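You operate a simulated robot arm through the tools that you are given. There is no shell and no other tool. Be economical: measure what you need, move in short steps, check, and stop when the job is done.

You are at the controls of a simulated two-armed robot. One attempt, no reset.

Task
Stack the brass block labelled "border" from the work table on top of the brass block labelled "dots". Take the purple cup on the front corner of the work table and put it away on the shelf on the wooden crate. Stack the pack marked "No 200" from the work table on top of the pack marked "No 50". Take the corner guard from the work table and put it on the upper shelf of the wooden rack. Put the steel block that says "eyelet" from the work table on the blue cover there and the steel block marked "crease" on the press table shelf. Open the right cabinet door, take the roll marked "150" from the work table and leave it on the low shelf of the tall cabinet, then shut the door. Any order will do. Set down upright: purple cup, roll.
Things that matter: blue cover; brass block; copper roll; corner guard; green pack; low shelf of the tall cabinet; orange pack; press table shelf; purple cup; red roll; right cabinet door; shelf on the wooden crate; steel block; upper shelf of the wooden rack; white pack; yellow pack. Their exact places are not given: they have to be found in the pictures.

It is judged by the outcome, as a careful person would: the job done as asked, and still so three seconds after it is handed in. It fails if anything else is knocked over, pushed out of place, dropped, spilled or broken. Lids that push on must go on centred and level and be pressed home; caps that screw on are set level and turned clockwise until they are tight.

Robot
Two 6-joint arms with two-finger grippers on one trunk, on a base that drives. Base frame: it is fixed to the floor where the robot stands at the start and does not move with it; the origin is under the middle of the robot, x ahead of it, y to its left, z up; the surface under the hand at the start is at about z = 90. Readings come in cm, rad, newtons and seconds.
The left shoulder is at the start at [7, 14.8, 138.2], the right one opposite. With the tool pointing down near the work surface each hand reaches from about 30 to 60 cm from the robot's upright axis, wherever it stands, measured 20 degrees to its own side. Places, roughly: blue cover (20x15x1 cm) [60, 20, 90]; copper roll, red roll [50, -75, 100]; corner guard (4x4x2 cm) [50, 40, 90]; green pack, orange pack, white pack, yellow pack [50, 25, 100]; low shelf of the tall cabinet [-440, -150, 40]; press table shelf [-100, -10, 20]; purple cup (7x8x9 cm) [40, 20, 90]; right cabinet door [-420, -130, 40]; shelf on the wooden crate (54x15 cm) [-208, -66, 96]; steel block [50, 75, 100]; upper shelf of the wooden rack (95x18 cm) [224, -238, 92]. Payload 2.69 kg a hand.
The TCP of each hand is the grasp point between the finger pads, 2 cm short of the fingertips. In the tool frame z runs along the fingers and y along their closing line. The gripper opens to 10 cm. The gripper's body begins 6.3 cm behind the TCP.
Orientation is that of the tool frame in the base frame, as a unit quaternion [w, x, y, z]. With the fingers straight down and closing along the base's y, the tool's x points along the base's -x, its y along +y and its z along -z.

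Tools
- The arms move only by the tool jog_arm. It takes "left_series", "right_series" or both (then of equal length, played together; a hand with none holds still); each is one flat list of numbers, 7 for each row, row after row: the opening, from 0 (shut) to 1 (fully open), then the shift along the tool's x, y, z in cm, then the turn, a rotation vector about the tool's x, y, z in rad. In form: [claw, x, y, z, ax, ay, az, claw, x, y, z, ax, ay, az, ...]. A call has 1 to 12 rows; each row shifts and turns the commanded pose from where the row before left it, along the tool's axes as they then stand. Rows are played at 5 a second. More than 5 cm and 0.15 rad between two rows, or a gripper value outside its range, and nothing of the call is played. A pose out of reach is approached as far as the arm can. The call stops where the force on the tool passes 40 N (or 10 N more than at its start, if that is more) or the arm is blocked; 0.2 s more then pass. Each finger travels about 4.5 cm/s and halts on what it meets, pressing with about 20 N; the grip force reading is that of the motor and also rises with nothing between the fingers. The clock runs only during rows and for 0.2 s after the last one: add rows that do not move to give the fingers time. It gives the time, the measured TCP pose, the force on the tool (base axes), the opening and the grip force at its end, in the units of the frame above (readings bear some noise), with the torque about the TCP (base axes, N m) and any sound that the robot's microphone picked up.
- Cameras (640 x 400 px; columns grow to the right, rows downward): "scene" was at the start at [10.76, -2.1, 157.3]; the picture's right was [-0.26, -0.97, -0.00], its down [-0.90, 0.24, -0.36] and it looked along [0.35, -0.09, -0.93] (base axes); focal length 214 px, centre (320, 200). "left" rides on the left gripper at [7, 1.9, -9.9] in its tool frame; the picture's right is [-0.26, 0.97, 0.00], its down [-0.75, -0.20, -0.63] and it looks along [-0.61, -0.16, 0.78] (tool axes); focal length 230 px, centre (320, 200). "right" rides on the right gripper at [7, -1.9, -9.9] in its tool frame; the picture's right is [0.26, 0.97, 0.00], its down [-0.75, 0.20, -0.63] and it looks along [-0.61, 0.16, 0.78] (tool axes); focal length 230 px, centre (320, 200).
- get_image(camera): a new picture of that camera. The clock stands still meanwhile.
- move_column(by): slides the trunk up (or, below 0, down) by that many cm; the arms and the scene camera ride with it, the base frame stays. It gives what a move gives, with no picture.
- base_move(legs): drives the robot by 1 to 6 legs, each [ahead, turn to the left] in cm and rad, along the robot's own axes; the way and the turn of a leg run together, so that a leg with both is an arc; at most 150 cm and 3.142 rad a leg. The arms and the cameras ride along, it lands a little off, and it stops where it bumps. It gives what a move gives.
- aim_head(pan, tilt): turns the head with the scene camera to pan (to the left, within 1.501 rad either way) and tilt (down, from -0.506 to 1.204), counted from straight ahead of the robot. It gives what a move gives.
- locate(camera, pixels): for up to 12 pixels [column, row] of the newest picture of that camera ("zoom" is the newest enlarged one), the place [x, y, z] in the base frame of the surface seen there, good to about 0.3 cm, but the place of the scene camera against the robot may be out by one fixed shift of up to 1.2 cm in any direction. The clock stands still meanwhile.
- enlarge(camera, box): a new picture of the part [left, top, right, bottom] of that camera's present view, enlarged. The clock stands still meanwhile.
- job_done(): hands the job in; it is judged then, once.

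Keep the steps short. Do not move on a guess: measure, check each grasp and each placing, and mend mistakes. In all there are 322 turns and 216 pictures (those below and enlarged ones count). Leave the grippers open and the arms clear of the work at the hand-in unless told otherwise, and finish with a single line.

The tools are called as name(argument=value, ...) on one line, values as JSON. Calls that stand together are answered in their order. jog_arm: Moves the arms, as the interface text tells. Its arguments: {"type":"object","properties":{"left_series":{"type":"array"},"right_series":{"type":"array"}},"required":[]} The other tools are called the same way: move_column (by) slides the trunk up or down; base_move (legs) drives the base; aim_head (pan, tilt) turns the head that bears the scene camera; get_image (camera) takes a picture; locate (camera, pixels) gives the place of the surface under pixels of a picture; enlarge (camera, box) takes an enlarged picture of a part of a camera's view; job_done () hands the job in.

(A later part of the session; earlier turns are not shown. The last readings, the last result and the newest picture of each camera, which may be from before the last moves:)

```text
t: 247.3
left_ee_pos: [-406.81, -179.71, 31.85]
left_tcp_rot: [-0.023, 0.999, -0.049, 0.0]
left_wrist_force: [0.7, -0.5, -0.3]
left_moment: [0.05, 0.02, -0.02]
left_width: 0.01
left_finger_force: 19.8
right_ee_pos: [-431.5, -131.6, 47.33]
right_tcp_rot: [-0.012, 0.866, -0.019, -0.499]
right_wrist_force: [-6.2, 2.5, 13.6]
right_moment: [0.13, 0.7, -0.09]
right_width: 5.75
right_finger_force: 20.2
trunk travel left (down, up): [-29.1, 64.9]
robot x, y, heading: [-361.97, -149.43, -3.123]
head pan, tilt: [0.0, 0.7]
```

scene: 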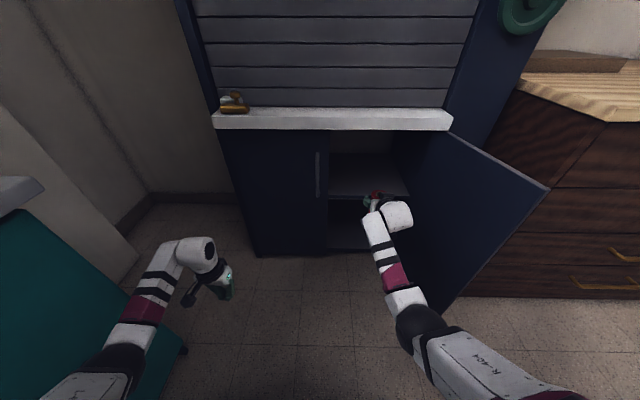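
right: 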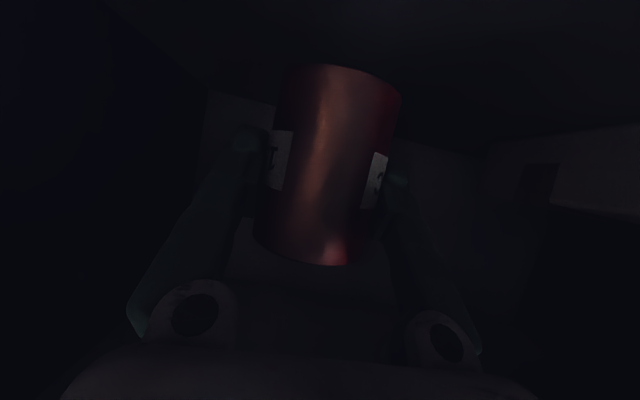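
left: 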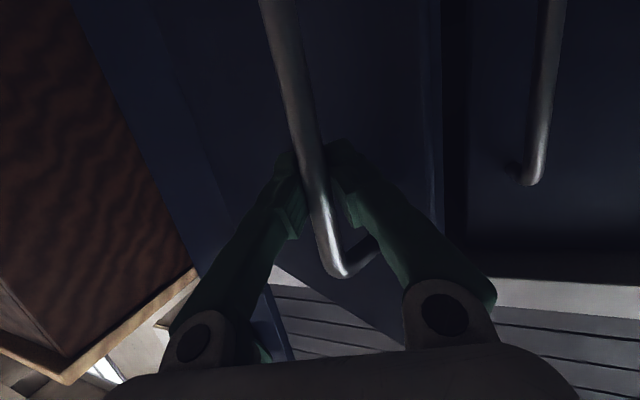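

Contact (13.6 N). Release gently.

jog_arm(right_series=[0.65, 0, 0, 0, 0, 0, 0, 0.8, 0, 0, 0, 0, 0, 0, 0.9, 0, 0, 0, 0, 0, 0, 0.9, 0, 0, 0, 0, 0, 0])

get_image(camera="right")

```text
t: 248.3
left_ee_pos: [-406.74, -179.72, 31.78]
left_tcp_rot: [-0.023, 0.998, -0.05, 0.002]
left_wrist_force: [0.4, -0.1, 0.9]
left_moment: [0.0, 0.02, 0.01]
left_width: 0.02
left_finger_force: 19.6
right_ee_pos: [-431.37, -131.55, 46.76]
right_tcp_rot: [-0.012, 0.869, -0.021, -0.495]
right_wrist_force: [0.2, 0.0, 0.7]
right_moment: [0.04, 0.0, 0.02]
right_width: 8.98
right_finger_force: 0.1
trunk travel left (down, up): [-29.1, 64.9]
robot x, y, heading: [-362.49, -150.31, -3.125]
head pan, tilt: [0.0, 0.7]
```

```text
105 pictures are left
```

right: 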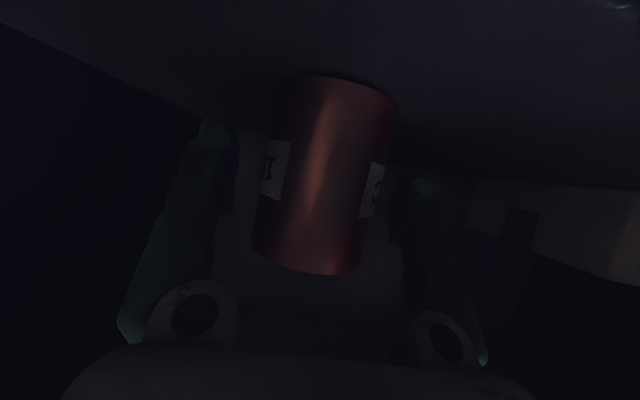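

Roll stands free. Back out straight 30 cm and check.

base_move(legs=[[-30, 0]])

get_image(camera="right")

enlarge(camera="scene", box=[300, 100, 560, 262])

```text
t: 250.3
left_ee_pos: [-376.7, -179.3, 31.83]
left_tcp_rot: [-0.022, 0.999, -0.049, 0.001]
left_wrist_force: [0.3, -0.2, 0.1]
left_moment: [0.0, 0.01, -0.01]
left_width: 0.0
left_finger_force: 20.4
right_ee_pos: [-401.25, -131.12, 46.82]
right_tcp_rot: [-0.011, 0.868, -0.019, -0.495]
right_wrist_force: [0.6, 0.3, -0.2]
right_moment: [-0.01, -0.02, 0.0]
right_width: 8.99
right_finger_force: 0.0
trunk travel left (down, up): [-29.1, 64.9]
robot x, y, heading: [-332.16, -149.53, -3.116]
head pan, tilt: [0.0, 0.7]
```

```text
104 pictures are left
```

right: 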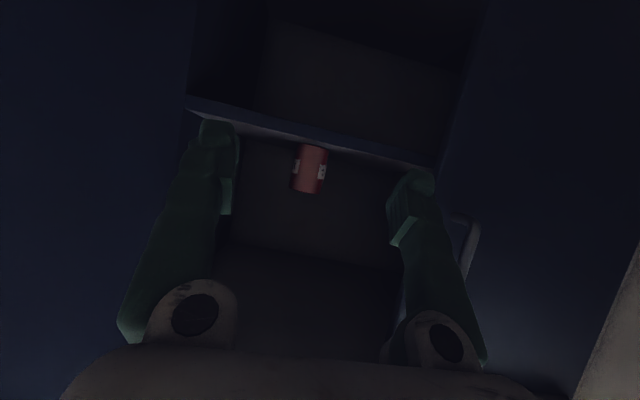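

```text
2.46 times, centred on (430, 181) of scene
```

zoom: 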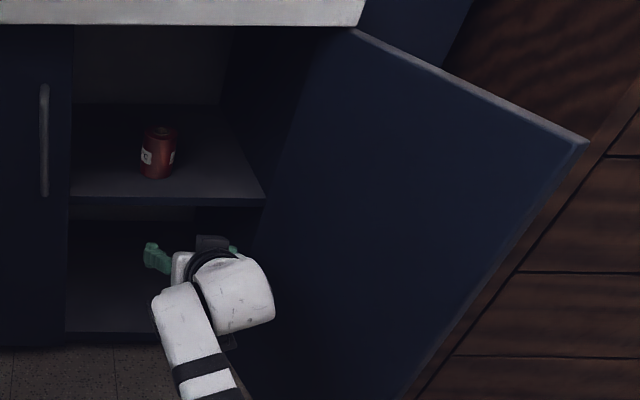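

Roll stands upright on the shelf. Now close the door: back off, go to its outer side with the closed right hand.

jog_arm(right_series=[0, 0, 0, 0, 0, 0, 0, 0, 0, 0, 0, 0, 0, 0, 0, 0, 0, 0, 0, 0, 0, 0, 0, 0, 0, 0, 0, 0, 0, 0, 0, 0, 0, 0, 0])

base_move(legs=[[-28, 0], [0, -0.367]])

get_image(camera="scene")

```text
t: 251.6
left_ee_pos: [-376.69, -179.17, 31.94]
left_tcp_rot: [-0.023, 0.999, -0.049, 0.002]
left_wrist_force: [-0.3, 1.3, 0.0]
left_moment: [0.03, -0.01, 0.01]
left_width: 0.02
left_finger_force: 19.5
right_ee_pos: [-401.24, -131.01, 46.83]
right_tcp_rot: [-0.011, 0.869, -0.019, -0.495]
right_wrist_force: [-0.4, 0.2, -0.6]
right_moment: [0.01, 0.01, -0.01]
right_width: 0.0
right_finger_force: 13.1
trunk travel left (down, up): [-29.1, 64.9]
robot x, y, heading: [-332.18, -149.47, -3.118]
head pan, tilt: [0.0, 0.7]
```

```text
t: 254.7
left_ee_pos: [-356.03, -160.33, 31.93]
left_tcp_rot: [-0.023, 0.972, -0.234, 0.007]
left_wrist_force: [0.7, 0.1, 0.3]
left_moment: [-0.01, 0.02, 0.0]
left_width: 0.0
left_finger_force: 19.9
right_ee_pos: [-361.37, -106.54, 46.83]
right_tcp_rot: [-0.102, 0.849, -0.18, -0.485]
right_wrist_force: [0.5, -0.3, -0.4]
right_moment: [-0.01, -0.02, 0.04]
right_width: 0.0
right_finger_force: 20.0
trunk travel left (down, up): [-29.1, 64.9]
robot x, y, heading: [-303.63, -148.83, 2.794]
head pan, tilt: [0.0, 0.7]
```

```text
102 pictures are left
```

scene: 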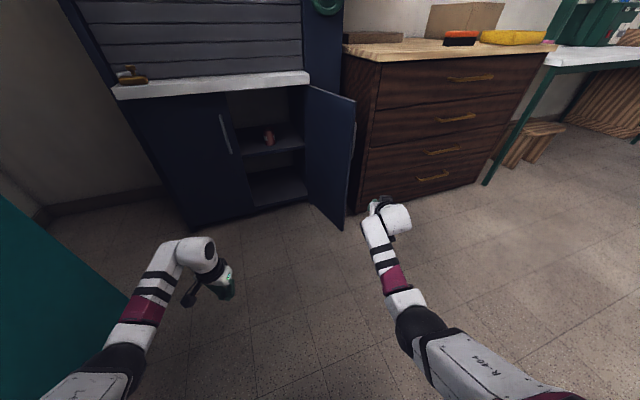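

locate(camera="scene", pixels=[[354, 105], [345, 225], [372, 160], [380, 65], [400, 150], [375, 65], [269, 137], [308, 95]])

```text
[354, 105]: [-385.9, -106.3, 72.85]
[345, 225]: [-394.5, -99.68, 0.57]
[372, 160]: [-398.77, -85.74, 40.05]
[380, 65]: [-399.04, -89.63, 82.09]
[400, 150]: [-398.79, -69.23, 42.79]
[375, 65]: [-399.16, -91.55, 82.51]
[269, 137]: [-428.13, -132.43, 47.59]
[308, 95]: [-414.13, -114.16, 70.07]
```

base_move(legs=[[28, 0]])

base_move(legs=[[0, 0.3]])

get_image(camera="scene")

```text
t: 256.7
left_ee_pos: [-383.44, -150.01, 31.8]
left_tcp_rot: [-0.023, 0.972, -0.235, 0.006]
left_wrist_force: [-0.1, -0.5, 0.1]
left_moment: [-0.01, -0.02, 0.01]
left_width: 0.0
left_finger_force: 19.8
right_ee_pos: [-388.73, -96.35, 46.75]
right_tcp_rot: [-0.102, 0.85, -0.18, -0.485]
right_wrist_force: [0.8, -0.7, 0.0]
right_moment: [0.01, 0.01, -0.01]
right_width: 0.0
right_finger_force: 20.0
trunk travel left (down, up): [-29.1, 64.9]
robot x, y, heading: [-331.3, -139.09, 2.785]
head pan, tilt: [0.0, 0.7]
```

```text
t: 257.5
left_ee_pos: [-382.85, -152.91, 31.79]
left_tcp_rot: [-0.022, 0.977, -0.212, 0.006]
left_wrist_force: [-0.6, 0.0, -0.2]
left_moment: [-0.01, 0.0, 0.03]
left_width: 0.02
left_finger_force: 20.3
right_ee_pos: [-390.37, -98.53, 46.83]
right_tcp_rot: [-0.101, 0.855, -0.16, -0.483]
right_wrist_force: [7.3, 2.4, 4.2]
right_moment: [-0.4, 0.36, 0.58]
right_width: 0.0
right_finger_force: 19.8
trunk travel left (down, up): [-29.1, 64.9]
robot x, y, heading: [-331.06, -138.82, 2.827]
head pan, tilt: [0.0, 0.7]
stopped in leg 1: the force on the tool passed its limit at 109 N (the readings are from after the stop); the commanded pose is now the measured one
```

```text
101 pictures are left
```

scene: 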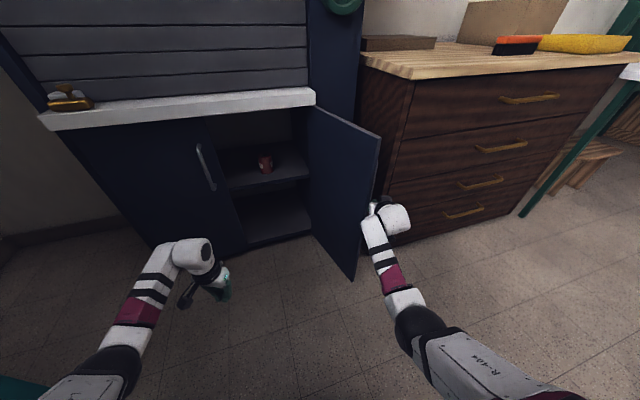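

locate(camera="scene", pixels=[[379, 140], [357, 275], [375, 180], [312, 105], [365, 200]])

get_image(camera="right")

```text
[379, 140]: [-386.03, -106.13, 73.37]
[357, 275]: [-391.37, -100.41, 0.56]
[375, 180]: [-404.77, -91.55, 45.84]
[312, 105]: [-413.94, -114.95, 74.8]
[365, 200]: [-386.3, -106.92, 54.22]
```

```text
100 pictures are left
```

right: 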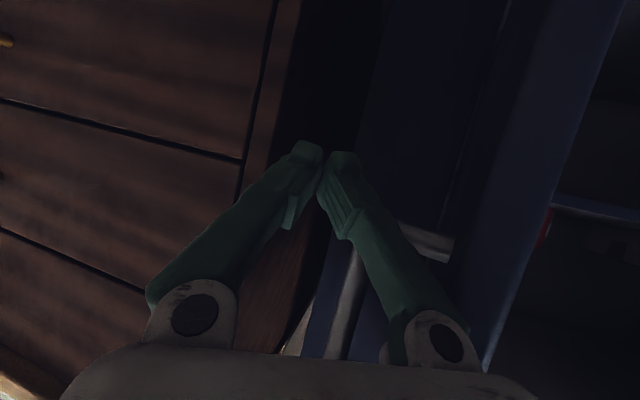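

The finger caught the handle's lower end. Turn back slightly, lower the trunk 9 cm to push on the plain door face below the handle.

base_move(legs=[[0, -0.06]])

move_column(by=-9)

base_move(legs=[[0, 0.15], [0, 0.15]])

get_image(camera="scene")

```text
t: 258.4
left_ee_pos: [-383.6, -149.96, 31.67]
left_tcp_rot: [-0.022, 0.971, -0.239, 0.007]
left_wrist_force: [0.3, -0.2, 0.0]
left_moment: [-0.01, 0.03, 0.0]
left_width: 0.02
left_finger_force: 19.6
right_ee_pos: [-387.95, -95.28, 46.53]
right_tcp_rot: [-0.114, 0.85, -0.184, -0.48]
right_wrist_force: [0.5, 0.0, -0.6]
right_moment: [0.01, 0.0, 0.02]
right_width: 0.0
right_finger_force: 20.1
trunk travel left (down, up): [-29.1, 64.9]
robot x, y, heading: [-331.41, -139.02, 2.77]
head pan, tilt: [0.0, 0.7]
```

```text
t: 259.6
left_ee_pos: [-383.62, -149.97, 22.74]
left_tcp_rot: [-0.022, 0.971, -0.24, 0.007]
left_wrist_force: [0.0, -0.2, 0.4]
left_moment: [-0.03, 0.0, 0.01]
left_width: 0.0
left_finger_force: 19.6
right_ee_pos: [-387.96, -95.3, 37.52]
right_tcp_rot: [-0.114, 0.85, -0.184, -0.479]
right_wrist_force: [-0.1, -0.5, 0.5]
right_moment: [0.04, 0.0, -0.02]
right_width: 0.0
right_finger_force: 20.1
trunk travel left (down, up): [-20.1, 73.9]
robot x, y, heading: [-331.09, -139.18, 2.769]
head pan, tilt: [0.0, 0.7]
```

```text
t: 260.5
left_ee_pos: [-382.67, -153.64, 22.61]
left_tcp_rot: [-0.023, 0.978, -0.21, 0.008]
left_wrist_force: [0.2, -0.6, 0.2]
left_moment: [-0.04, -0.04, 0.03]
left_width: 0.0
left_finger_force: 20.2
right_ee_pos: [-390.1, -98.39, 37.66]
right_tcp_rot: [-0.108, 0.856, -0.158, -0.481]
right_wrist_force: [10.2, 4.2, 4.4]
right_moment: [-0.48, 0.41, 0.79]
right_width: 0.01
right_finger_force: 20.2
trunk travel left (down, up): [-20.1, 73.9]
robot x, y, heading: [-331.46, -139.22, 2.824]
head pan, tilt: [0.0, 0.7]
stopped in leg 1: the force on the tool passed its limit at 127 N (the readings are from after the stop); the commanded pose is now the measured one
```

```text
99 pictures are left
```

scene: 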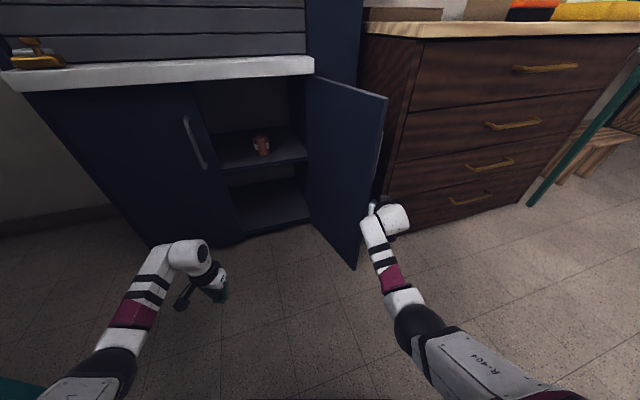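

The gripper body hits the door's free edge. I must come from the north instead. Check the room there.

locate(camera="scene", pixels=[[530, 205], [610, 100], [595, 150], [565, 180], [638, 70], [500, 220], [638, 150]])

base_move(legs=[[0, -0.06], [-20, 0], [0, -1.27]])

get_image(camera="scene")

```text
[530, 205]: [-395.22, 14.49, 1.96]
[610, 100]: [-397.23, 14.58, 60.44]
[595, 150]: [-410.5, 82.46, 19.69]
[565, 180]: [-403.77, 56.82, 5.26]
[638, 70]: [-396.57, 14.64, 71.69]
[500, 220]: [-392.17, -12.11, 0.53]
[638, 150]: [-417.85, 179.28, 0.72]
```

```text
t: 265.6
left_ee_pos: [-340.89, -100.64, 22.64]
left_tcp_rot: [0.013, -0.657, 0.754, -0.02]
left_wrist_force: [0.2, 0.0, 0.3]
left_moment: [0.04, 0.02, -0.01]
left_width: 0.0
left_finger_force: 19.6
right_ee_pos: [-290.01, -78.22, 37.39]
right_tcp_rot: [0.373, -0.59, 0.641, 0.319]
right_wrist_force: [-0.1, 0.5, -0.5]
right_moment: [0.02, 0.0, 0.03]
right_width: 0.0
right_finger_force: 20.3
trunk travel left (down, up): [-20.1, 73.9]
robot x, y, heading: [-312.09, -146.34, 1.541]
head pan, tilt: [0.0, 0.7]
```

```text
98 pictures are left
```

scene: 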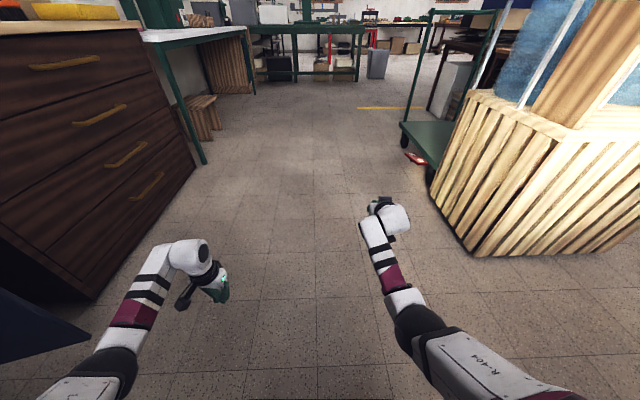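

locate(camera="scene", pixels=[[475, 250], [435, 185], [480, 100], [620, 240], [405, 140], [560, 130]])

```text
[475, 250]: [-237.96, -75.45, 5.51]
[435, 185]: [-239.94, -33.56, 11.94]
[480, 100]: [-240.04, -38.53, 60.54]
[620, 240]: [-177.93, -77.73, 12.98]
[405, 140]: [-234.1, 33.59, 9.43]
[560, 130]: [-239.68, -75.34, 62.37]
```

base_move(legs=[[66, 0], [0, 2.06]])

get_image(camera="scene")

```text
t: 274.1
left_ee_pos: [-339.48, -124.19, 22.51]
left_tcp_rot: [-0.024, 0.989, 0.146, 0.0]
left_wrist_force: [-0.7, 0.0, 0.2]
left_moment: [0.0, -0.01, 0.0]
left_width: 0.0
left_finger_force: 19.9
right_ee_pos: [-381.39, -87.42, 37.41]
right_tcp_rot: [0.068, 0.858, 0.152, -0.486]
right_wrist_force: [-0.3, -0.6, 0.4]
right_moment: [-0.02, 0.01, 0.0]
right_width: 0.01
right_finger_force: 19.9
trunk travel left (down, up): [-20.1, 73.9]
robot x, y, heading: [-310.07, -79.26, -2.742]
head pan, tilt: [0.0, 0.7]
```

```text
97 pictures are left
```

scene: 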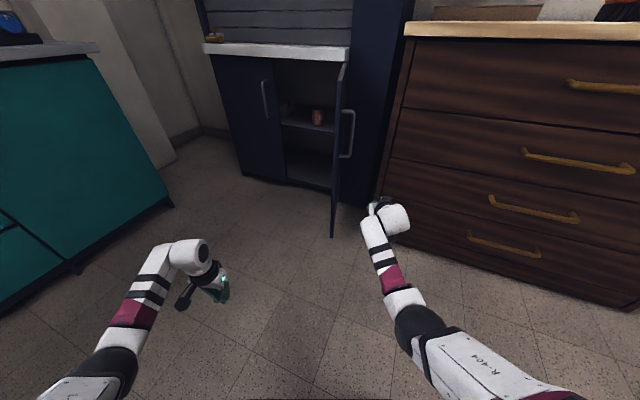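

Now 9 cm ahead and sweep left.

base_move(legs=[[9, 0], [0, 0.3]])

get_image(camera="scene")

```text
t: 276.2
left_ee_pos: [-333.65, -134.22, 22.57]
left_tcp_rot: [-0.024, 0.957, 0.29, -0.004]
left_wrist_force: [0.0, -0.2, 0.3]
left_moment: [0.0, 0.01, -0.01]
left_width: 0.0
left_finger_force: 19.8
right_ee_pos: [-384.36, -111.17, 37.44]
right_tcp_rot: [0.138, 0.826, 0.276, -0.471]
right_wrist_force: [-0.3, -0.4, 0.2]
right_moment: [0.01, 0.01, -0.01]
right_width: 0.03
right_finger_force: 19.3
trunk travel left (down, up): [-20.1, 73.9]
robot x, y, heading: [-318.12, -82.54, -2.449]
head pan, tilt: [0.0, 0.7]
```

```text
96 pictures are left
```

scene: 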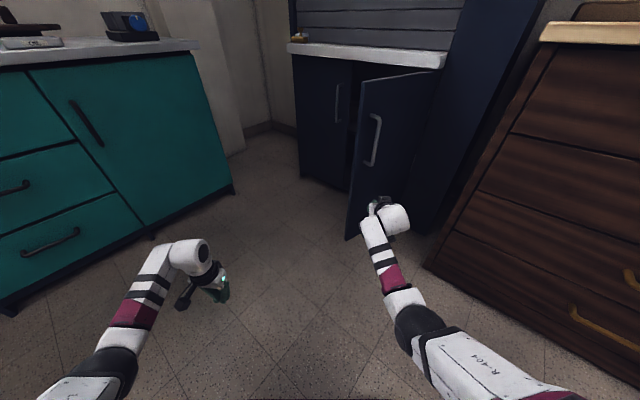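

locate(camera="scene", pixels=[[362, 82], [348, 235], [400, 100], [430, 75]])

```text
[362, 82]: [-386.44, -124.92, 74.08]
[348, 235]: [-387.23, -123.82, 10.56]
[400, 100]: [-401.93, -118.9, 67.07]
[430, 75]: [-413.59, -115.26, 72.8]
```

Door now at ~70°. Push forward.

base_move(legs=[[20, 0]])

get_image(camera="scene")

```text
t: 277.8
left_ee_pos: [-349.29, -146.8, 22.61]
left_tcp_rot: [-0.024, 0.957, 0.287, -0.003]
left_wrist_force: [-0.9, 0.2, 0.3]
left_moment: [-0.06, 0.02, 0.0]
left_width: 0.0
left_finger_force: 20.3
right_ee_pos: [-399.87, -123.61, 37.35]
right_tcp_rot: [0.137, 0.827, 0.274, -0.471]
right_wrist_force: [-0.3, -0.9, -0.1]
right_moment: [-0.01, 0.01, -0.02]
right_width: 0.0
right_finger_force: 19.8
trunk travel left (down, up): [-20.1, 73.9]
robot x, y, heading: [-334.11, -95.1, -2.451]
head pan, tilt: [0.0, 0.7]
```

```text
95 pictures are left
```

scene: 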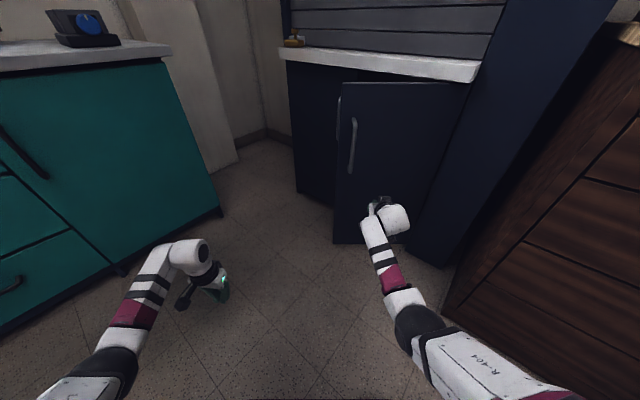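

base_move(legs=[[12, 0]])

get_image(camera="scene")

```text
t: 279.0
left_ee_pos: [-358.34, -154.57, 22.47]
left_tcp_rot: [-0.024, 0.957, 0.289, -0.003]
left_wrist_force: [0.2, -0.1, -0.1]
left_moment: [0.0, 0.02, -0.01]
left_width: 0.0
left_finger_force: 19.1
right_ee_pos: [-408.91, -131.43, 37.46]
right_tcp_rot: [0.138, 0.827, 0.276, -0.471]
right_wrist_force: [-0.2, -0.2, -1.2]
right_moment: [-0.04, 0.02, -0.02]
right_width: 0.01
right_finger_force: 19.8
trunk travel left (down, up): [-20.1, 73.9]
robot x, y, heading: [-342.95, -102.77, -2.445]
head pan, tilt: [0.0, 0.7]
```

```text
94 pictures are left
```

scene: 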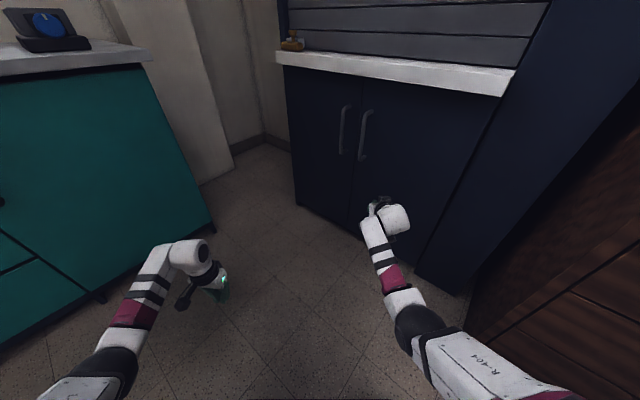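

locate(camera="scene", pixels=[[360, 95], [372, 95], [350, 95], [352, 220], [345, 200], [440, 120], [362, 180]])

```text
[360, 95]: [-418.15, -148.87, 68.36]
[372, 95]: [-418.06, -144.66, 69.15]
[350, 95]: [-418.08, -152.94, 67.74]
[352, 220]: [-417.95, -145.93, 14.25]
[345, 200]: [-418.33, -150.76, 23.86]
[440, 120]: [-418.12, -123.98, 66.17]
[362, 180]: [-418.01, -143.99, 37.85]
```

The door is flush shut (x=-418 everywhere). Back off, raise the trunk, and look at the crate on the way.

base_move(legs=[[-30, 0]])

enlarge(camera="scene", box=[240, 20, 560, 220])

move_column(by=73.9)

```text
t: 281.1
left_ee_pos: [-335.05, -135.39, 22.71]
left_tcp_rot: [-0.023, 0.956, 0.291, -0.004]
left_wrist_force: [0.1, -0.2, -0.1]
left_moment: [0.03, 0.02, 0.04]
left_width: 0.0
left_finger_force: 19.6
right_ee_pos: [-385.79, -112.46, 37.27]
right_tcp_rot: [0.139, 0.826, 0.277, -0.471]
right_wrist_force: [0.4, -0.2, -0.4]
right_moment: [0.0, 0.02, 0.02]
right_width: 0.04
right_finger_force: 20.4
trunk travel left (down, up): [-20.1, 73.9]
robot x, y, heading: [-320.07, -84.16, -2.446]
head pan, tilt: [0.0, 0.7]
```

```text
2.00 times, centred on (400, 120) of scene
```

zoom: 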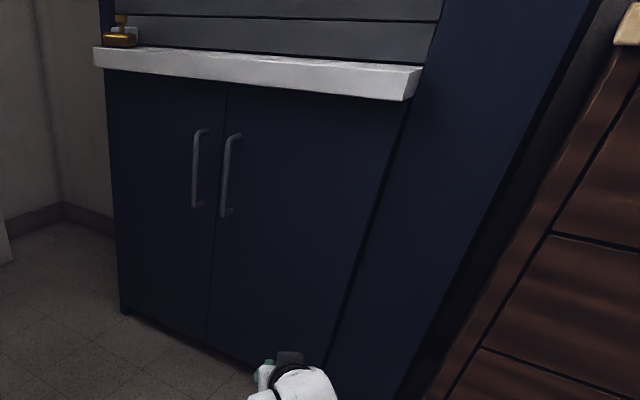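

```text
refused: 73.9 is not a number from -40 to 40
```

move_column(by=40)

move_column(by=33.9)

base_move(legs=[[0, 1.9], [90, 0]])

aim_head(pan=0.9, tilt=0.5)

get_image(camera="scene")

```text
t: 284.9
left_ee_pos: [-335.07, -135.38, 62.47]
left_tcp_rot: [-0.024, 0.956, 0.291, -0.003]
left_wrist_force: [-0.1, 0.2, -0.1]
left_moment: [0.03, 0.01, 0.01]
left_width: 0.02
left_finger_force: 20.0
right_ee_pos: [-385.83, -112.51, 77.41]
right_tcp_rot: [0.139, 0.826, 0.277, -0.471]
right_wrist_force: [0.1, -0.5, -0.7]
right_moment: [0.0, 0.0, -0.01]
right_width: 0.0
right_finger_force: 19.8
trunk travel left (down, up): [-60.1, 33.9]
robot x, y, heading: [-320.23, -83.55, -2.446]
head pan, tilt: [0.0, 0.7]
```

```text
t: 288.2
left_ee_pos: [-335.05, -135.52, 96.53]
left_tcp_rot: [-0.024, 0.956, 0.291, -0.004]
left_wrist_force: [-1.0, 0.8, -0.5]
left_moment: [0.01, 0.01, 0.04]
left_width: 0.0
left_finger_force: 19.9
right_ee_pos: [-385.79, -112.52, 111.2]
right_tcp_rot: [0.138, 0.827, 0.277, -0.47]
right_wrist_force: [-0.4, -0.3, 0.2]
right_moment: [0.01, 0.0, 0.01]
right_width: 0.0
right_finger_force: 19.8
trunk travel left (down, up): [-94.0, 0.0]
robot x, y, heading: [-320.07, -83.98, -2.448]
head pan, tilt: [0.0, 0.7]
```

```text
t: 297.4
left_ee_pos: [-191.41, -127.48, 96.64]
left_tcp_rot: [-0.01, 0.317, 0.948, -0.02]
left_wrist_force: [-0.4, 0.1, -0.2]
left_moment: [0.03, -0.02, -0.01]
left_width: 0.01
left_finger_force: 20.2
right_ee_pos: [-196.35, -182.86, 111.37]
right_tcp_rot: [0.465, 0.253, 0.833, -0.16]
right_wrist_force: [0.1, -0.4, -0.2]
right_moment: [0.0, -0.01, 0.01]
right_width: 0.02
right_finger_force: 20.0
trunk travel left (down, up): [-94.0, 0.0]
robot x, y, heading: [-244.82, -130.15, -0.543]
head pan, tilt: [0.0, 0.7]
```

```text
t: 298.6
left_ee_pos: [-191.37, -127.37, 96.58]
left_tcp_rot: [-0.011, 0.317, 0.948, -0.022]
left_wrist_force: [-0.3, -1.0, 0.3]
left_moment: [0.0, -0.01, 0.0]
left_width: 0.0
left_finger_force: 19.3
right_ee_pos: [-196.28, -182.79, 111.21]
right_tcp_rot: [0.464, 0.253, 0.834, -0.16]
right_wrist_force: [0.7, -0.5, 1.0]
right_moment: [-0.01, 0.03, 0.0]
right_width: 0.0
right_finger_force: 19.7
trunk travel left (down, up): [-94.0, 0.0]
robot x, y, heading: [-244.99, -130.01, -0.542]
head pan, tilt: [0.901, 0.499]
```

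```text
92 pictures are left
```

scene: 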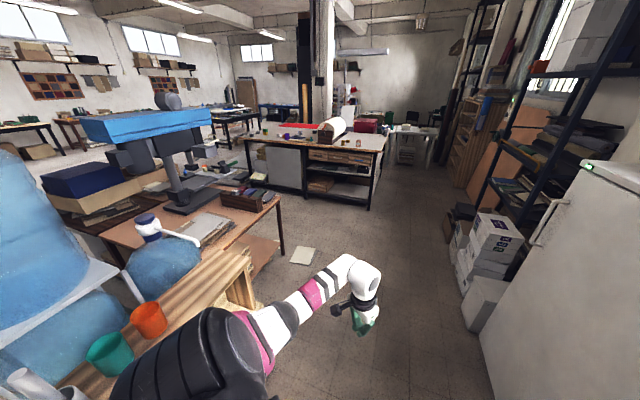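

aim_head(pan=1.5, tilt=0.7)

get_image(camera="scene")

```text
t: 299.6
left_ee_pos: [-191.23, -127.4, 96.5]
left_tcp_rot: [-0.011, 0.317, 0.948, -0.021]
left_wrist_force: [0.9, -0.1, 0.1]
left_moment: [0.03, 0.02, 0.0]
left_width: 0.0
left_finger_force: 19.8
right_ee_pos: [-196.27, -182.78, 111.3]
right_tcp_rot: [0.464, 0.253, 0.834, -0.16]
right_wrist_force: [-0.5, -0.2, -0.2]
right_moment: [0.02, 0.01, 0.01]
right_width: 0.0
right_finger_force: 20.0
trunk travel left (down, up): [-94.0, 0.0]
robot x, y, heading: [-245.02, -130.13, -0.541]
head pan, tilt: [1.499, 0.7]
```

```text
91 pictures are left
```

scene: 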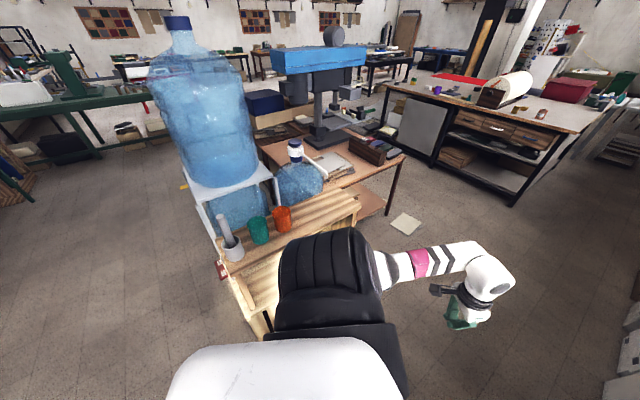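

locate(camera="scene", pixels=[[282, 228], [258, 240], [305, 222], [320, 215], [335, 207], [345, 205], [300, 240], [355, 195], [325, 200], [310, 180], [285, 207], [340, 218]])

enlarge(camera="scene", box=[190, 140, 390, 265])

```text
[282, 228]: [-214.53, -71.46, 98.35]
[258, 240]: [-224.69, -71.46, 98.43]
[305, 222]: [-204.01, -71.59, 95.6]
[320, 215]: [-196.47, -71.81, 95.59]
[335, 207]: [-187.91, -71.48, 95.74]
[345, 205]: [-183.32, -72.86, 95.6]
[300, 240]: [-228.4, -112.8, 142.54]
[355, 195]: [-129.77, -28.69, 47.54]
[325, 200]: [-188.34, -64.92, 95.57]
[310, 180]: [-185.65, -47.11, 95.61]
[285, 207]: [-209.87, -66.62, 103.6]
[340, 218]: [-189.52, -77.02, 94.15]
```

```text
3.20 times, centred on (290, 202) of scene
```

zoom: 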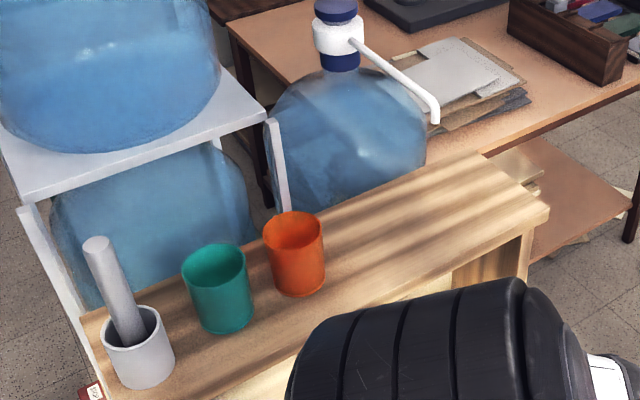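

locate(camera="scene", pixels=[[325, 174], [327, 178], [315, 165], [300, 155], [303, 188]])

```text
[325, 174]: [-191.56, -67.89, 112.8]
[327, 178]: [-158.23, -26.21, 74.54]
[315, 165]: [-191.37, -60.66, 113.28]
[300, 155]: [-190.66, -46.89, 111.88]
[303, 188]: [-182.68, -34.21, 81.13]
```

The shelf top (z 95.6) is open above; the free spot between the orange cup (x≈-213) and the jug's spout (x≈-191.5, z≈112) is about (-201, -69). I bring the right hand back to pointing down.

jog_arm(right_series=[1, 2.13, 0, -1.65, 0, 0.14, 0, 1, 2.34, 0, -1.34, 0, 0.14, 0, 1, 2.5, 0, -1.0, 0, 0.14, 0, 1, 2.62, 0, -0.64, 0, 0.14, 0, 1, 2.68, 0, -0.27, 0, 0.14, 0, 1, 2.69, 0, 0.11, 0, 0.14, 0, 1, 2.65, 0, 0.48, 0, 0.14, 0, 1, 0, 0, 1, 0, 0.06, 0, 1, 0, 0, 0, 0, 0, 0], left_series=[1, 0, 0, 0, 0, 0, 0, 1, 0, 0, 0, 0, 0, 0, 1, 0, 0, 0, 0, 0, 0, 1, 0, 0, 0, 0, 0, 0, 1, 0, 0, 0, 0, 0, 0, 1, 0, 0, 0, 0, 0, 0, 1, 0, 0, 0, 0, 0, 0, 1, 0, 0, 0, 0, 0, 0, 1, 0, 0, 0, 0, 0, 0])

```text
t: 301.6
left_ee_pos: [-191.23, -127.5, 96.54]
left_tcp_rot: [-0.012, 0.317, 0.948, -0.021]
left_wrist_force: [0.4, -0.7, 0.4]
left_moment: [0.02, -0.04, 0.01]
left_width: 10.03
left_finger_force: 0.0
right_ee_pos: [-210.85, -172.83, 103.35]
right_tcp_rot: [-0.013, 0.299, 0.954, -0.013]
right_wrist_force: [0.0, -0.2, 1.1]
right_moment: [0.02, 0.05, 0.02]
right_width: 9.99
right_finger_force: 0.0
trunk travel left (down, up): [-94.0, 0.0]
robot x, y, heading: [-244.88, -130.04, -0.541]
head pan, tilt: [1.499, 0.7]
```

Now drive back to the work table for the cup: east along the corridor, then north in the aisle, turn to the table.

base_move(legs=[[0, 0.541], [150, 0], [75, 0], [0, 1.57]])

aim_head(pan=1.2, tilt=0.8)

base_move(legs=[[130, 0]])

get_image(camera="scene")

```text
t: 317.7
left_ee_pos: [-51.48, -88.83, 96.56]
left_tcp_rot: [0.012, -0.645, 0.764, -0.02]
left_wrist_force: [-0.1, 0.0, -0.3]
left_moment: [0.0, -0.01, 0.04]
left_width: 10.0
left_finger_force: 0.0
right_ee_pos: [-2.11, -85.42, 103.41]
right_tcp_rot: [0.004, -0.66, 0.751, -0.016]
right_wrist_force: [0.5, 0.2, 0.1]
right_moment: [-0.01, 0.0, 0.05]
right_width: 10.01
right_finger_force: 0.0
trunk travel left (down, up): [-94.0, 0.0]
robot x, y, heading: [-24.19, -135.3, 1.505]
head pan, tilt: [1.499, 0.7]
```

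```text
t: 318.5
left_ee_pos: [-51.5, -88.85, 96.6]
left_tcp_rot: [0.013, -0.646, 0.763, -0.02]
left_wrist_force: [0.3, 0.4, -0.2]
left_moment: [-0.01, 0.0, -0.02]
left_width: 10.0
left_finger_force: 0.1
right_ee_pos: [-2.19, -85.37, 103.32]
right_tcp_rot: [0.006, -0.66, 0.751, -0.018]
right_wrist_force: [0.7, -0.2, -1.0]
right_moment: [0.01, 0.03, -0.01]
right_width: 9.98
right_finger_force: 0.0
trunk travel left (down, up): [-94.0, 0.0]
robot x, y, heading: [-24.43, -135.51, 1.507]
head pan, tilt: [1.201, 0.799]
```

```text
t: 325.1
left_ee_pos: [-38.32, 42.07, 96.51]
left_tcp_rot: [0.014, -0.629, 0.777, -0.02]
left_wrist_force: [0.4, 0.5, 0.8]
left_moment: [0.0, 0.02, -0.02]
left_width: 9.96
left_finger_force: 0.0
right_ee_pos: [11.03, 43.52, 103.39]
right_tcp_rot: [0.004, -0.644, 0.765, -0.017]
right_wrist_force: [0.1, -0.9, -0.4]
right_moment: [0.02, 0.0, -0.01]
right_width: 9.98
right_finger_force: 0.0
trunk travel left (down, up): [-94.0, 0.0]
robot x, y, heading: [-13.2, -5.21, 1.463]
head pan, tilt: [1.201, 0.799]
```

```text
89 pictures are left
```

scene: 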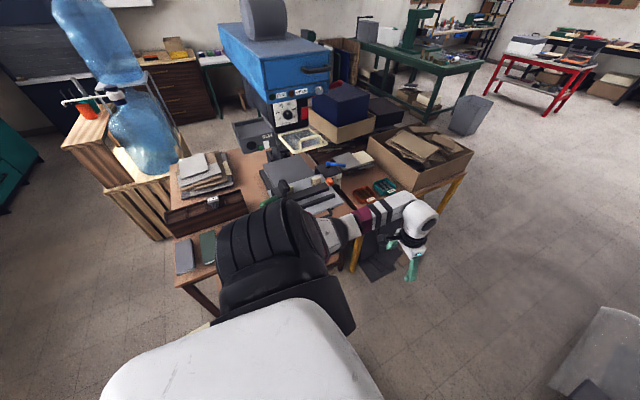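

Turn to face the table (cup to the left hand's side), raising the left hand first.

jog_arm(left_series=[1, -2, 0, -3, 0, 0, 0, 1, -2, 0, -3, 0, 0, 0, 1, -1, 0, -3, 0, 0, 0, 1, 0, 0, 0, 0, 0, 0])

base_move(legs=[[0, -1.486]])

get_image(camera="left")

```text
t: 326.1
left_ee_pos: [-38.28, 47.81, 105.47]
left_tcp_rot: [0.013, -0.628, 0.778, -0.022]
left_wrist_force: [0.0, -0.3, -0.2]
left_moment: [0.01, -0.01, -0.03]
left_width: 9.98
left_finger_force: 0.0
left hand out of reach, approached as far as the arm can: row 3
right_ee_pos: [11.09, 43.65, 103.44]
right_tcp_rot: [0.005, -0.644, 0.765, -0.017]
right_wrist_force: [-0.1, -0.2, -1.2]
right_moment: [-0.03, 0.0, 0.02]
right_width: 10.0
right_finger_force: 0.1
trunk travel left (down, up): [-94.0, 0.0]
robot x, y, heading: [-13.22, -4.97, 1.467]
head pan, tilt: [1.201, 0.799]
```

```text
t: 329.8
left_ee_pos: [35.0, 28.93, 105.31]
left_tcp_rot: [-0.004, 0.021, 0.999, -0.027]
left_wrist_force: [0.1, -0.2, -0.2]
left_moment: [-0.02, -0.01, -0.01]
left_width: 10.01
left_finger_force: 0.0
right_ee_pos: [39.73, -18.85, 103.74]
right_tcp_rot: [0.004, -0.012, 1.0, -0.002]
right_wrist_force: [0.9, 11.7, -6.9]
right_moment: [0.51, -0.05, -0.12]
right_width: 9.12
right_finger_force: 0.1
trunk travel left (down, up): [-94.0, 0.0]
robot x, y, heading: [-13.31, -5.55, 0.079]
head pan, tilt: [1.201, 0.799]
stopped in leg 1: the force on the tool passed its limit at 45 N (the readings are from after the stop); the commanded pose is now the measured one
```

```text
88 pictures are left
```

left: 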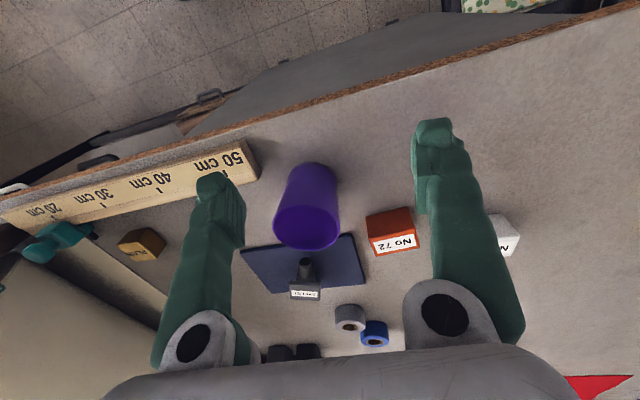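

The right hand touched something at about (40,-24). I turn back a little and look.

base_move(legs=[[0, 0.1]])

get_image(camera="right")

aim_head(pan=-0.4, tilt=0.9)

get_image(camera="scene")

```text
t: 330.7
left_ee_pos: [31.35, 32.52, 105.63]
left_tcp_rot: [-0.003, -0.029, 0.999, -0.022]
left_wrist_force: [0.0, 0.0, 0.1]
left_moment: [0.05, -0.02, 0.0]
left_width: 9.98
left_finger_force: 0.1
right_ee_pos: [40.95, -14.8, 103.69]
right_tcp_rot: [0.005, -0.059, 0.998, 0.0]
right_wrist_force: [0.2, -0.2, -0.7]
right_moment: [0.05, 0.02, 0.0]
right_width: 9.99
right_finger_force: 0.1
trunk travel left (down, up): [-94.0, 0.0]
robot x, y, heading: [-13.34, -5.28, 0.179]
head pan, tilt: [1.201, 0.799]
```

```text
87 pictures are left
```

right: 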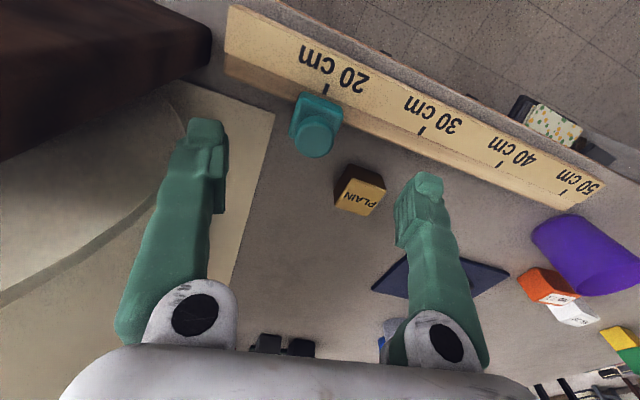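

```text
t: 332.4
left_ee_pos: [31.38, 32.99, 105.55]
left_tcp_rot: [-0.002, -0.029, 0.999, -0.025]
left_wrist_force: [0.7, 0.2, -0.9]
left_moment: [-0.03, -0.02, -0.01]
left_width: 10.01
left_finger_force: 0.2
right_ee_pos: [40.86, -14.32, 103.84]
right_tcp_rot: [0.005, -0.059, 0.998, -0.002]
right_wrist_force: [0.2, 0.0, 0.1]
right_moment: [-0.01, 0.03, 0.04]
right_width: 10.0
right_finger_force: 0.0
trunk travel left (down, up): [-94.0, 0.0]
robot x, y, heading: [-13.18, -5.15, 0.172]
head pan, tilt: [-0.4, 0.901]
```

```text
86 pictures are left
```

scene: 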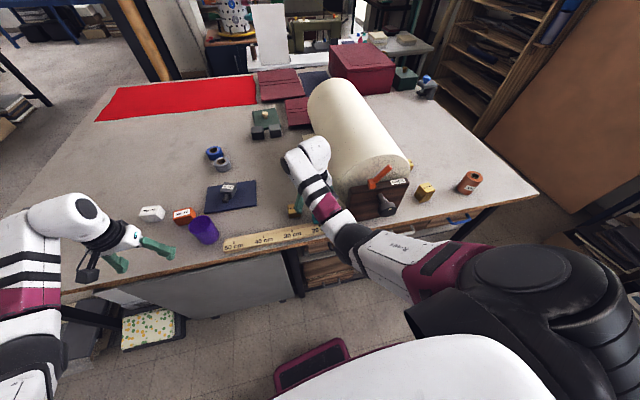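

locate(camera="scene", pixels=[[388, 208], [380, 178], [398, 184], [426, 190], [466, 178], [350, 205]])

enlarge(camera="scene", box=[330, 150, 490, 250])

locate(camera="left", pixels=[[306, 205]])

```text
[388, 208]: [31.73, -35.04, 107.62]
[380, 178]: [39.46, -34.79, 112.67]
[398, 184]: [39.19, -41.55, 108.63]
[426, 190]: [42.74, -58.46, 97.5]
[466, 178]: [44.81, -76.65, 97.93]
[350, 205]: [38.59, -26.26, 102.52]
```

```text
4.00 times, centred on (410, 200) of scene
```

zoom: 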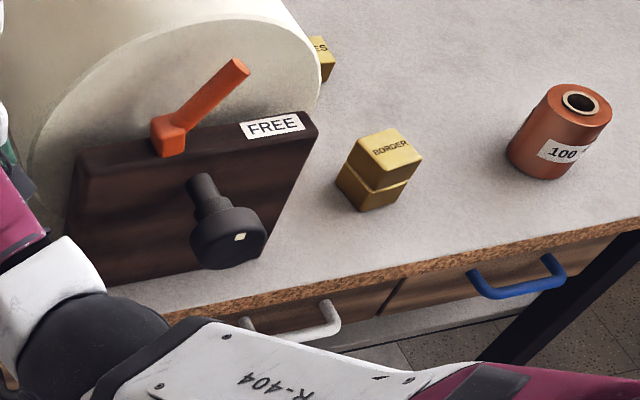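

```text
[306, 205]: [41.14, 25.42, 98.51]
```

Nothing moved. Now measure the cup with the left camera.

get_image(camera="left")

```text
84 pictures are left
```

left: 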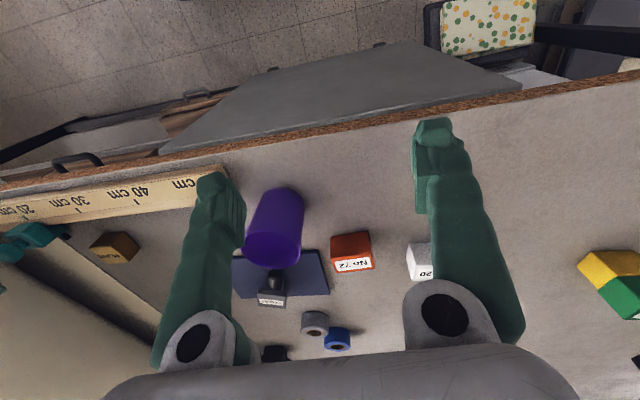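

locate(camera="left", pixels=[[246, 245], [301, 248], [273, 236], [273, 266], [262, 193], [299, 197], [273, 215], [280, 187]])

```text
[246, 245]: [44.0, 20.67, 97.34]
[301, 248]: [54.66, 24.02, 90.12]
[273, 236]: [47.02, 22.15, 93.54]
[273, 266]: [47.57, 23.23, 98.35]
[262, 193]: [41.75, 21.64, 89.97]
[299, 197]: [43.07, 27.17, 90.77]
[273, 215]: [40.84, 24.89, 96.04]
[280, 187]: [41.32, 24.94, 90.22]
```

Cup centre ≈ (44.2, 24.0), ~7 cm across, rim z≈99. Base ahead 10 cm, then move over it.

base_move(legs=[[10, 0]])

jog_arm(left_series=[1, 0, 0, 0, -0.05, 0, 0.05, 1, 0, 0, 0, 0, 0, 0])

```text
t: 334.0
left_ee_pos: [36.9, 34.19, 106.39]
left_tcp_rot: [0.001, -0.011, 1.0, -0.025]
left_wrist_force: [1.0, 0.1, -1.2]
left_moment: [-0.03, 0.04, -0.01]
left_width: 10.0
left_finger_force: 0.0
right_ee_pos: [47.08, -13.62, 104.61]
right_tcp_rot: [0.019, -0.054, 0.998, 0.001]
right_wrist_force: [0.1, 0.8, -0.5]
right_moment: [0.0, -0.01, 0.01]
right_width: 10.02
right_finger_force: 0.0
trunk travel left (down, up): [-94.0, 0.0]
robot x, y, heading: [-2.91, -3.68, 0.175]
head pan, tilt: [-0.4, 0.901]
stopped in leg 1: the robot was blocked; the commanded pose is now the measured one
```

```text
t: 334.6
left_ee_pos: [37.08, 34.28, 106.31]
left_tcp_rot: [0.0, 0.011, 1.0, 0.0]
left_wrist_force: [-0.8, 0.1, 0.3]
left_moment: [0.02, -0.06, 0.03]
left_width: 10.01
left_finger_force: 0.0
right_ee_pos: [47.07, -13.57, 104.55]
right_tcp_rot: [0.016, -0.054, 0.998, 0.0]
right_wrist_force: [-0.2, -0.2, 0.4]
right_moment: [0.03, -0.09, -0.01]
right_width: 10.01
right_finger_force: 0.1
trunk travel left (down, up): [-94.0, 0.0]
robot x, y, heading: [-3.11, -4.09, 0.169]
head pan, tilt: [-0.4, 0.901]
```

jog_arm(left_series=[1, -2.4, -3.4, 0, 0, 0, 0, 1, -2.4, -3.4, 0, 0, 0, 0, 1, -2.4, -3.5, 0, 0, 0, 0, 1, 0, 0, 0, 0, 0, 0, 1, 0, 0, 0, 0, 0, 0])

get_image(camera="left")

```text
t: 335.8
left_ee_pos: [46.4, 25.99, 104.86]
left_tcp_rot: [-0.002, 0.013, 1.0, -0.002]
left_wrist_force: [0.4, -0.6, 0.0]
left_moment: [0.01, -0.01, 0.03]
left_width: 9.99
left_finger_force: 0.1
left hand out of reach, approached as far as the arm can: row 1, 2, 3
right_ee_pos: [47.55, -13.31, 104.35]
right_tcp_rot: [0.015, -0.054, 0.998, -0.001]
right_wrist_force: [-0.3, 0.7, -0.7]
right_moment: [0.02, 0.0, -0.03]
right_width: 10.0
right_finger_force: 0.0
trunk travel left (down, up): [-94.0, 0.0]
robot x, y, heading: [-3.59, -3.69, 0.171]
head pan, tilt: [-0.4, 0.901]
```

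```text
83 pictures are left
```

left: 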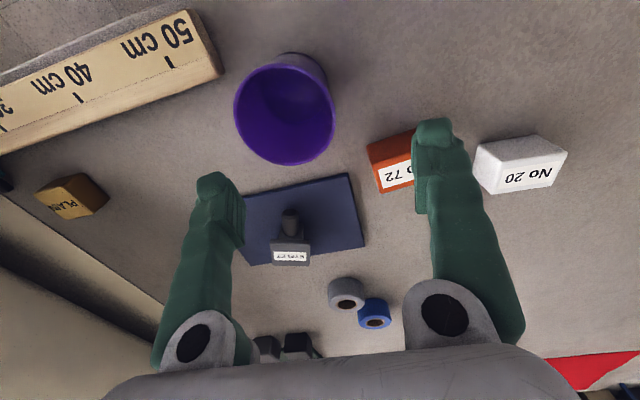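

locate(camera="left", pixels=[[238, 112], [333, 108], [300, 161], [272, 64], [320, 80], [250, 145], [285, 110]])

```text
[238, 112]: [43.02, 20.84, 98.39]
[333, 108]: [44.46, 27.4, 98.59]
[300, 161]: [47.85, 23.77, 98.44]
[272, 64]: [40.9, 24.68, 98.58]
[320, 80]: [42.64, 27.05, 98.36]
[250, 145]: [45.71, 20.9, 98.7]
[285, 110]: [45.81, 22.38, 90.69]
```

jog_arm(left_series=[1, 0, 0, 2, 0, 0, 0, 1, 0, 0, 2, 0, 0, 0, 1, 0, 0, 0, 0, 0, 0])

```text
t: 336.6
left_ee_pos: [46.44, 26.0, 100.71]
left_tcp_rot: [-0.002, 0.01, 1.0, -0.001]
left_wrist_force: [0.4, 1.2, -0.1]
left_moment: [0.0, -0.01, 0.02]
left_width: 9.99
left_finger_force: 0.2
right_ee_pos: [47.62, -13.4, 104.21]
right_tcp_rot: [0.014, -0.053, 0.998, 0.0]
right_wrist_force: [0.4, -0.7, 0.8]
right_moment: [0.02, -0.01, 0.03]
right_width: 9.97
right_finger_force: 0.0
trunk travel left (down, up): [-94.0, 0.0]
robot x, y, heading: [-3.33, -3.86, 0.167]
head pan, tilt: [-0.4, 0.901]
```

jog_arm(left_series=[1, 0, 0, -1.5, 0, 0, 0, 1, 2.1, -2.0, 0, 0, 0, 0, 1, 0, 0, 0, 0, 0, 0])

get_image(camera="left")

```text
t: 337.4
left_ee_pos: [45.22, 25.44, 101.85]
left_tcp_rot: [-0.003, 0.015, 1.0, -0.002]
left_wrist_force: [0.1, -0.1, -0.5]
left_moment: [-0.01, 0.02, 0.01]
left_width: 9.99
left_finger_force: 0.1
left hand out of reach, approached as far as the arm can: row 2
right_ee_pos: [47.53, -13.36, 104.35]
right_tcp_rot: [0.014, -0.053, 0.998, 0.0]
right_wrist_force: [-0.6, 0.6, 0.2]
right_moment: [-0.03, 0.0, -0.01]
right_width: 9.94
right_finger_force: 0.1
trunk travel left (down, up): [-94.0, 0.0]
robot x, y, heading: [-2.95, -3.51, 0.171]
head pan, tilt: [-0.4, 0.901]
```

```text
82 pictures are left
```

left: 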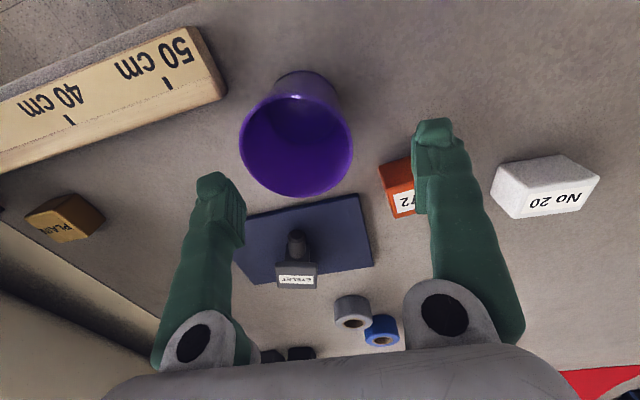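

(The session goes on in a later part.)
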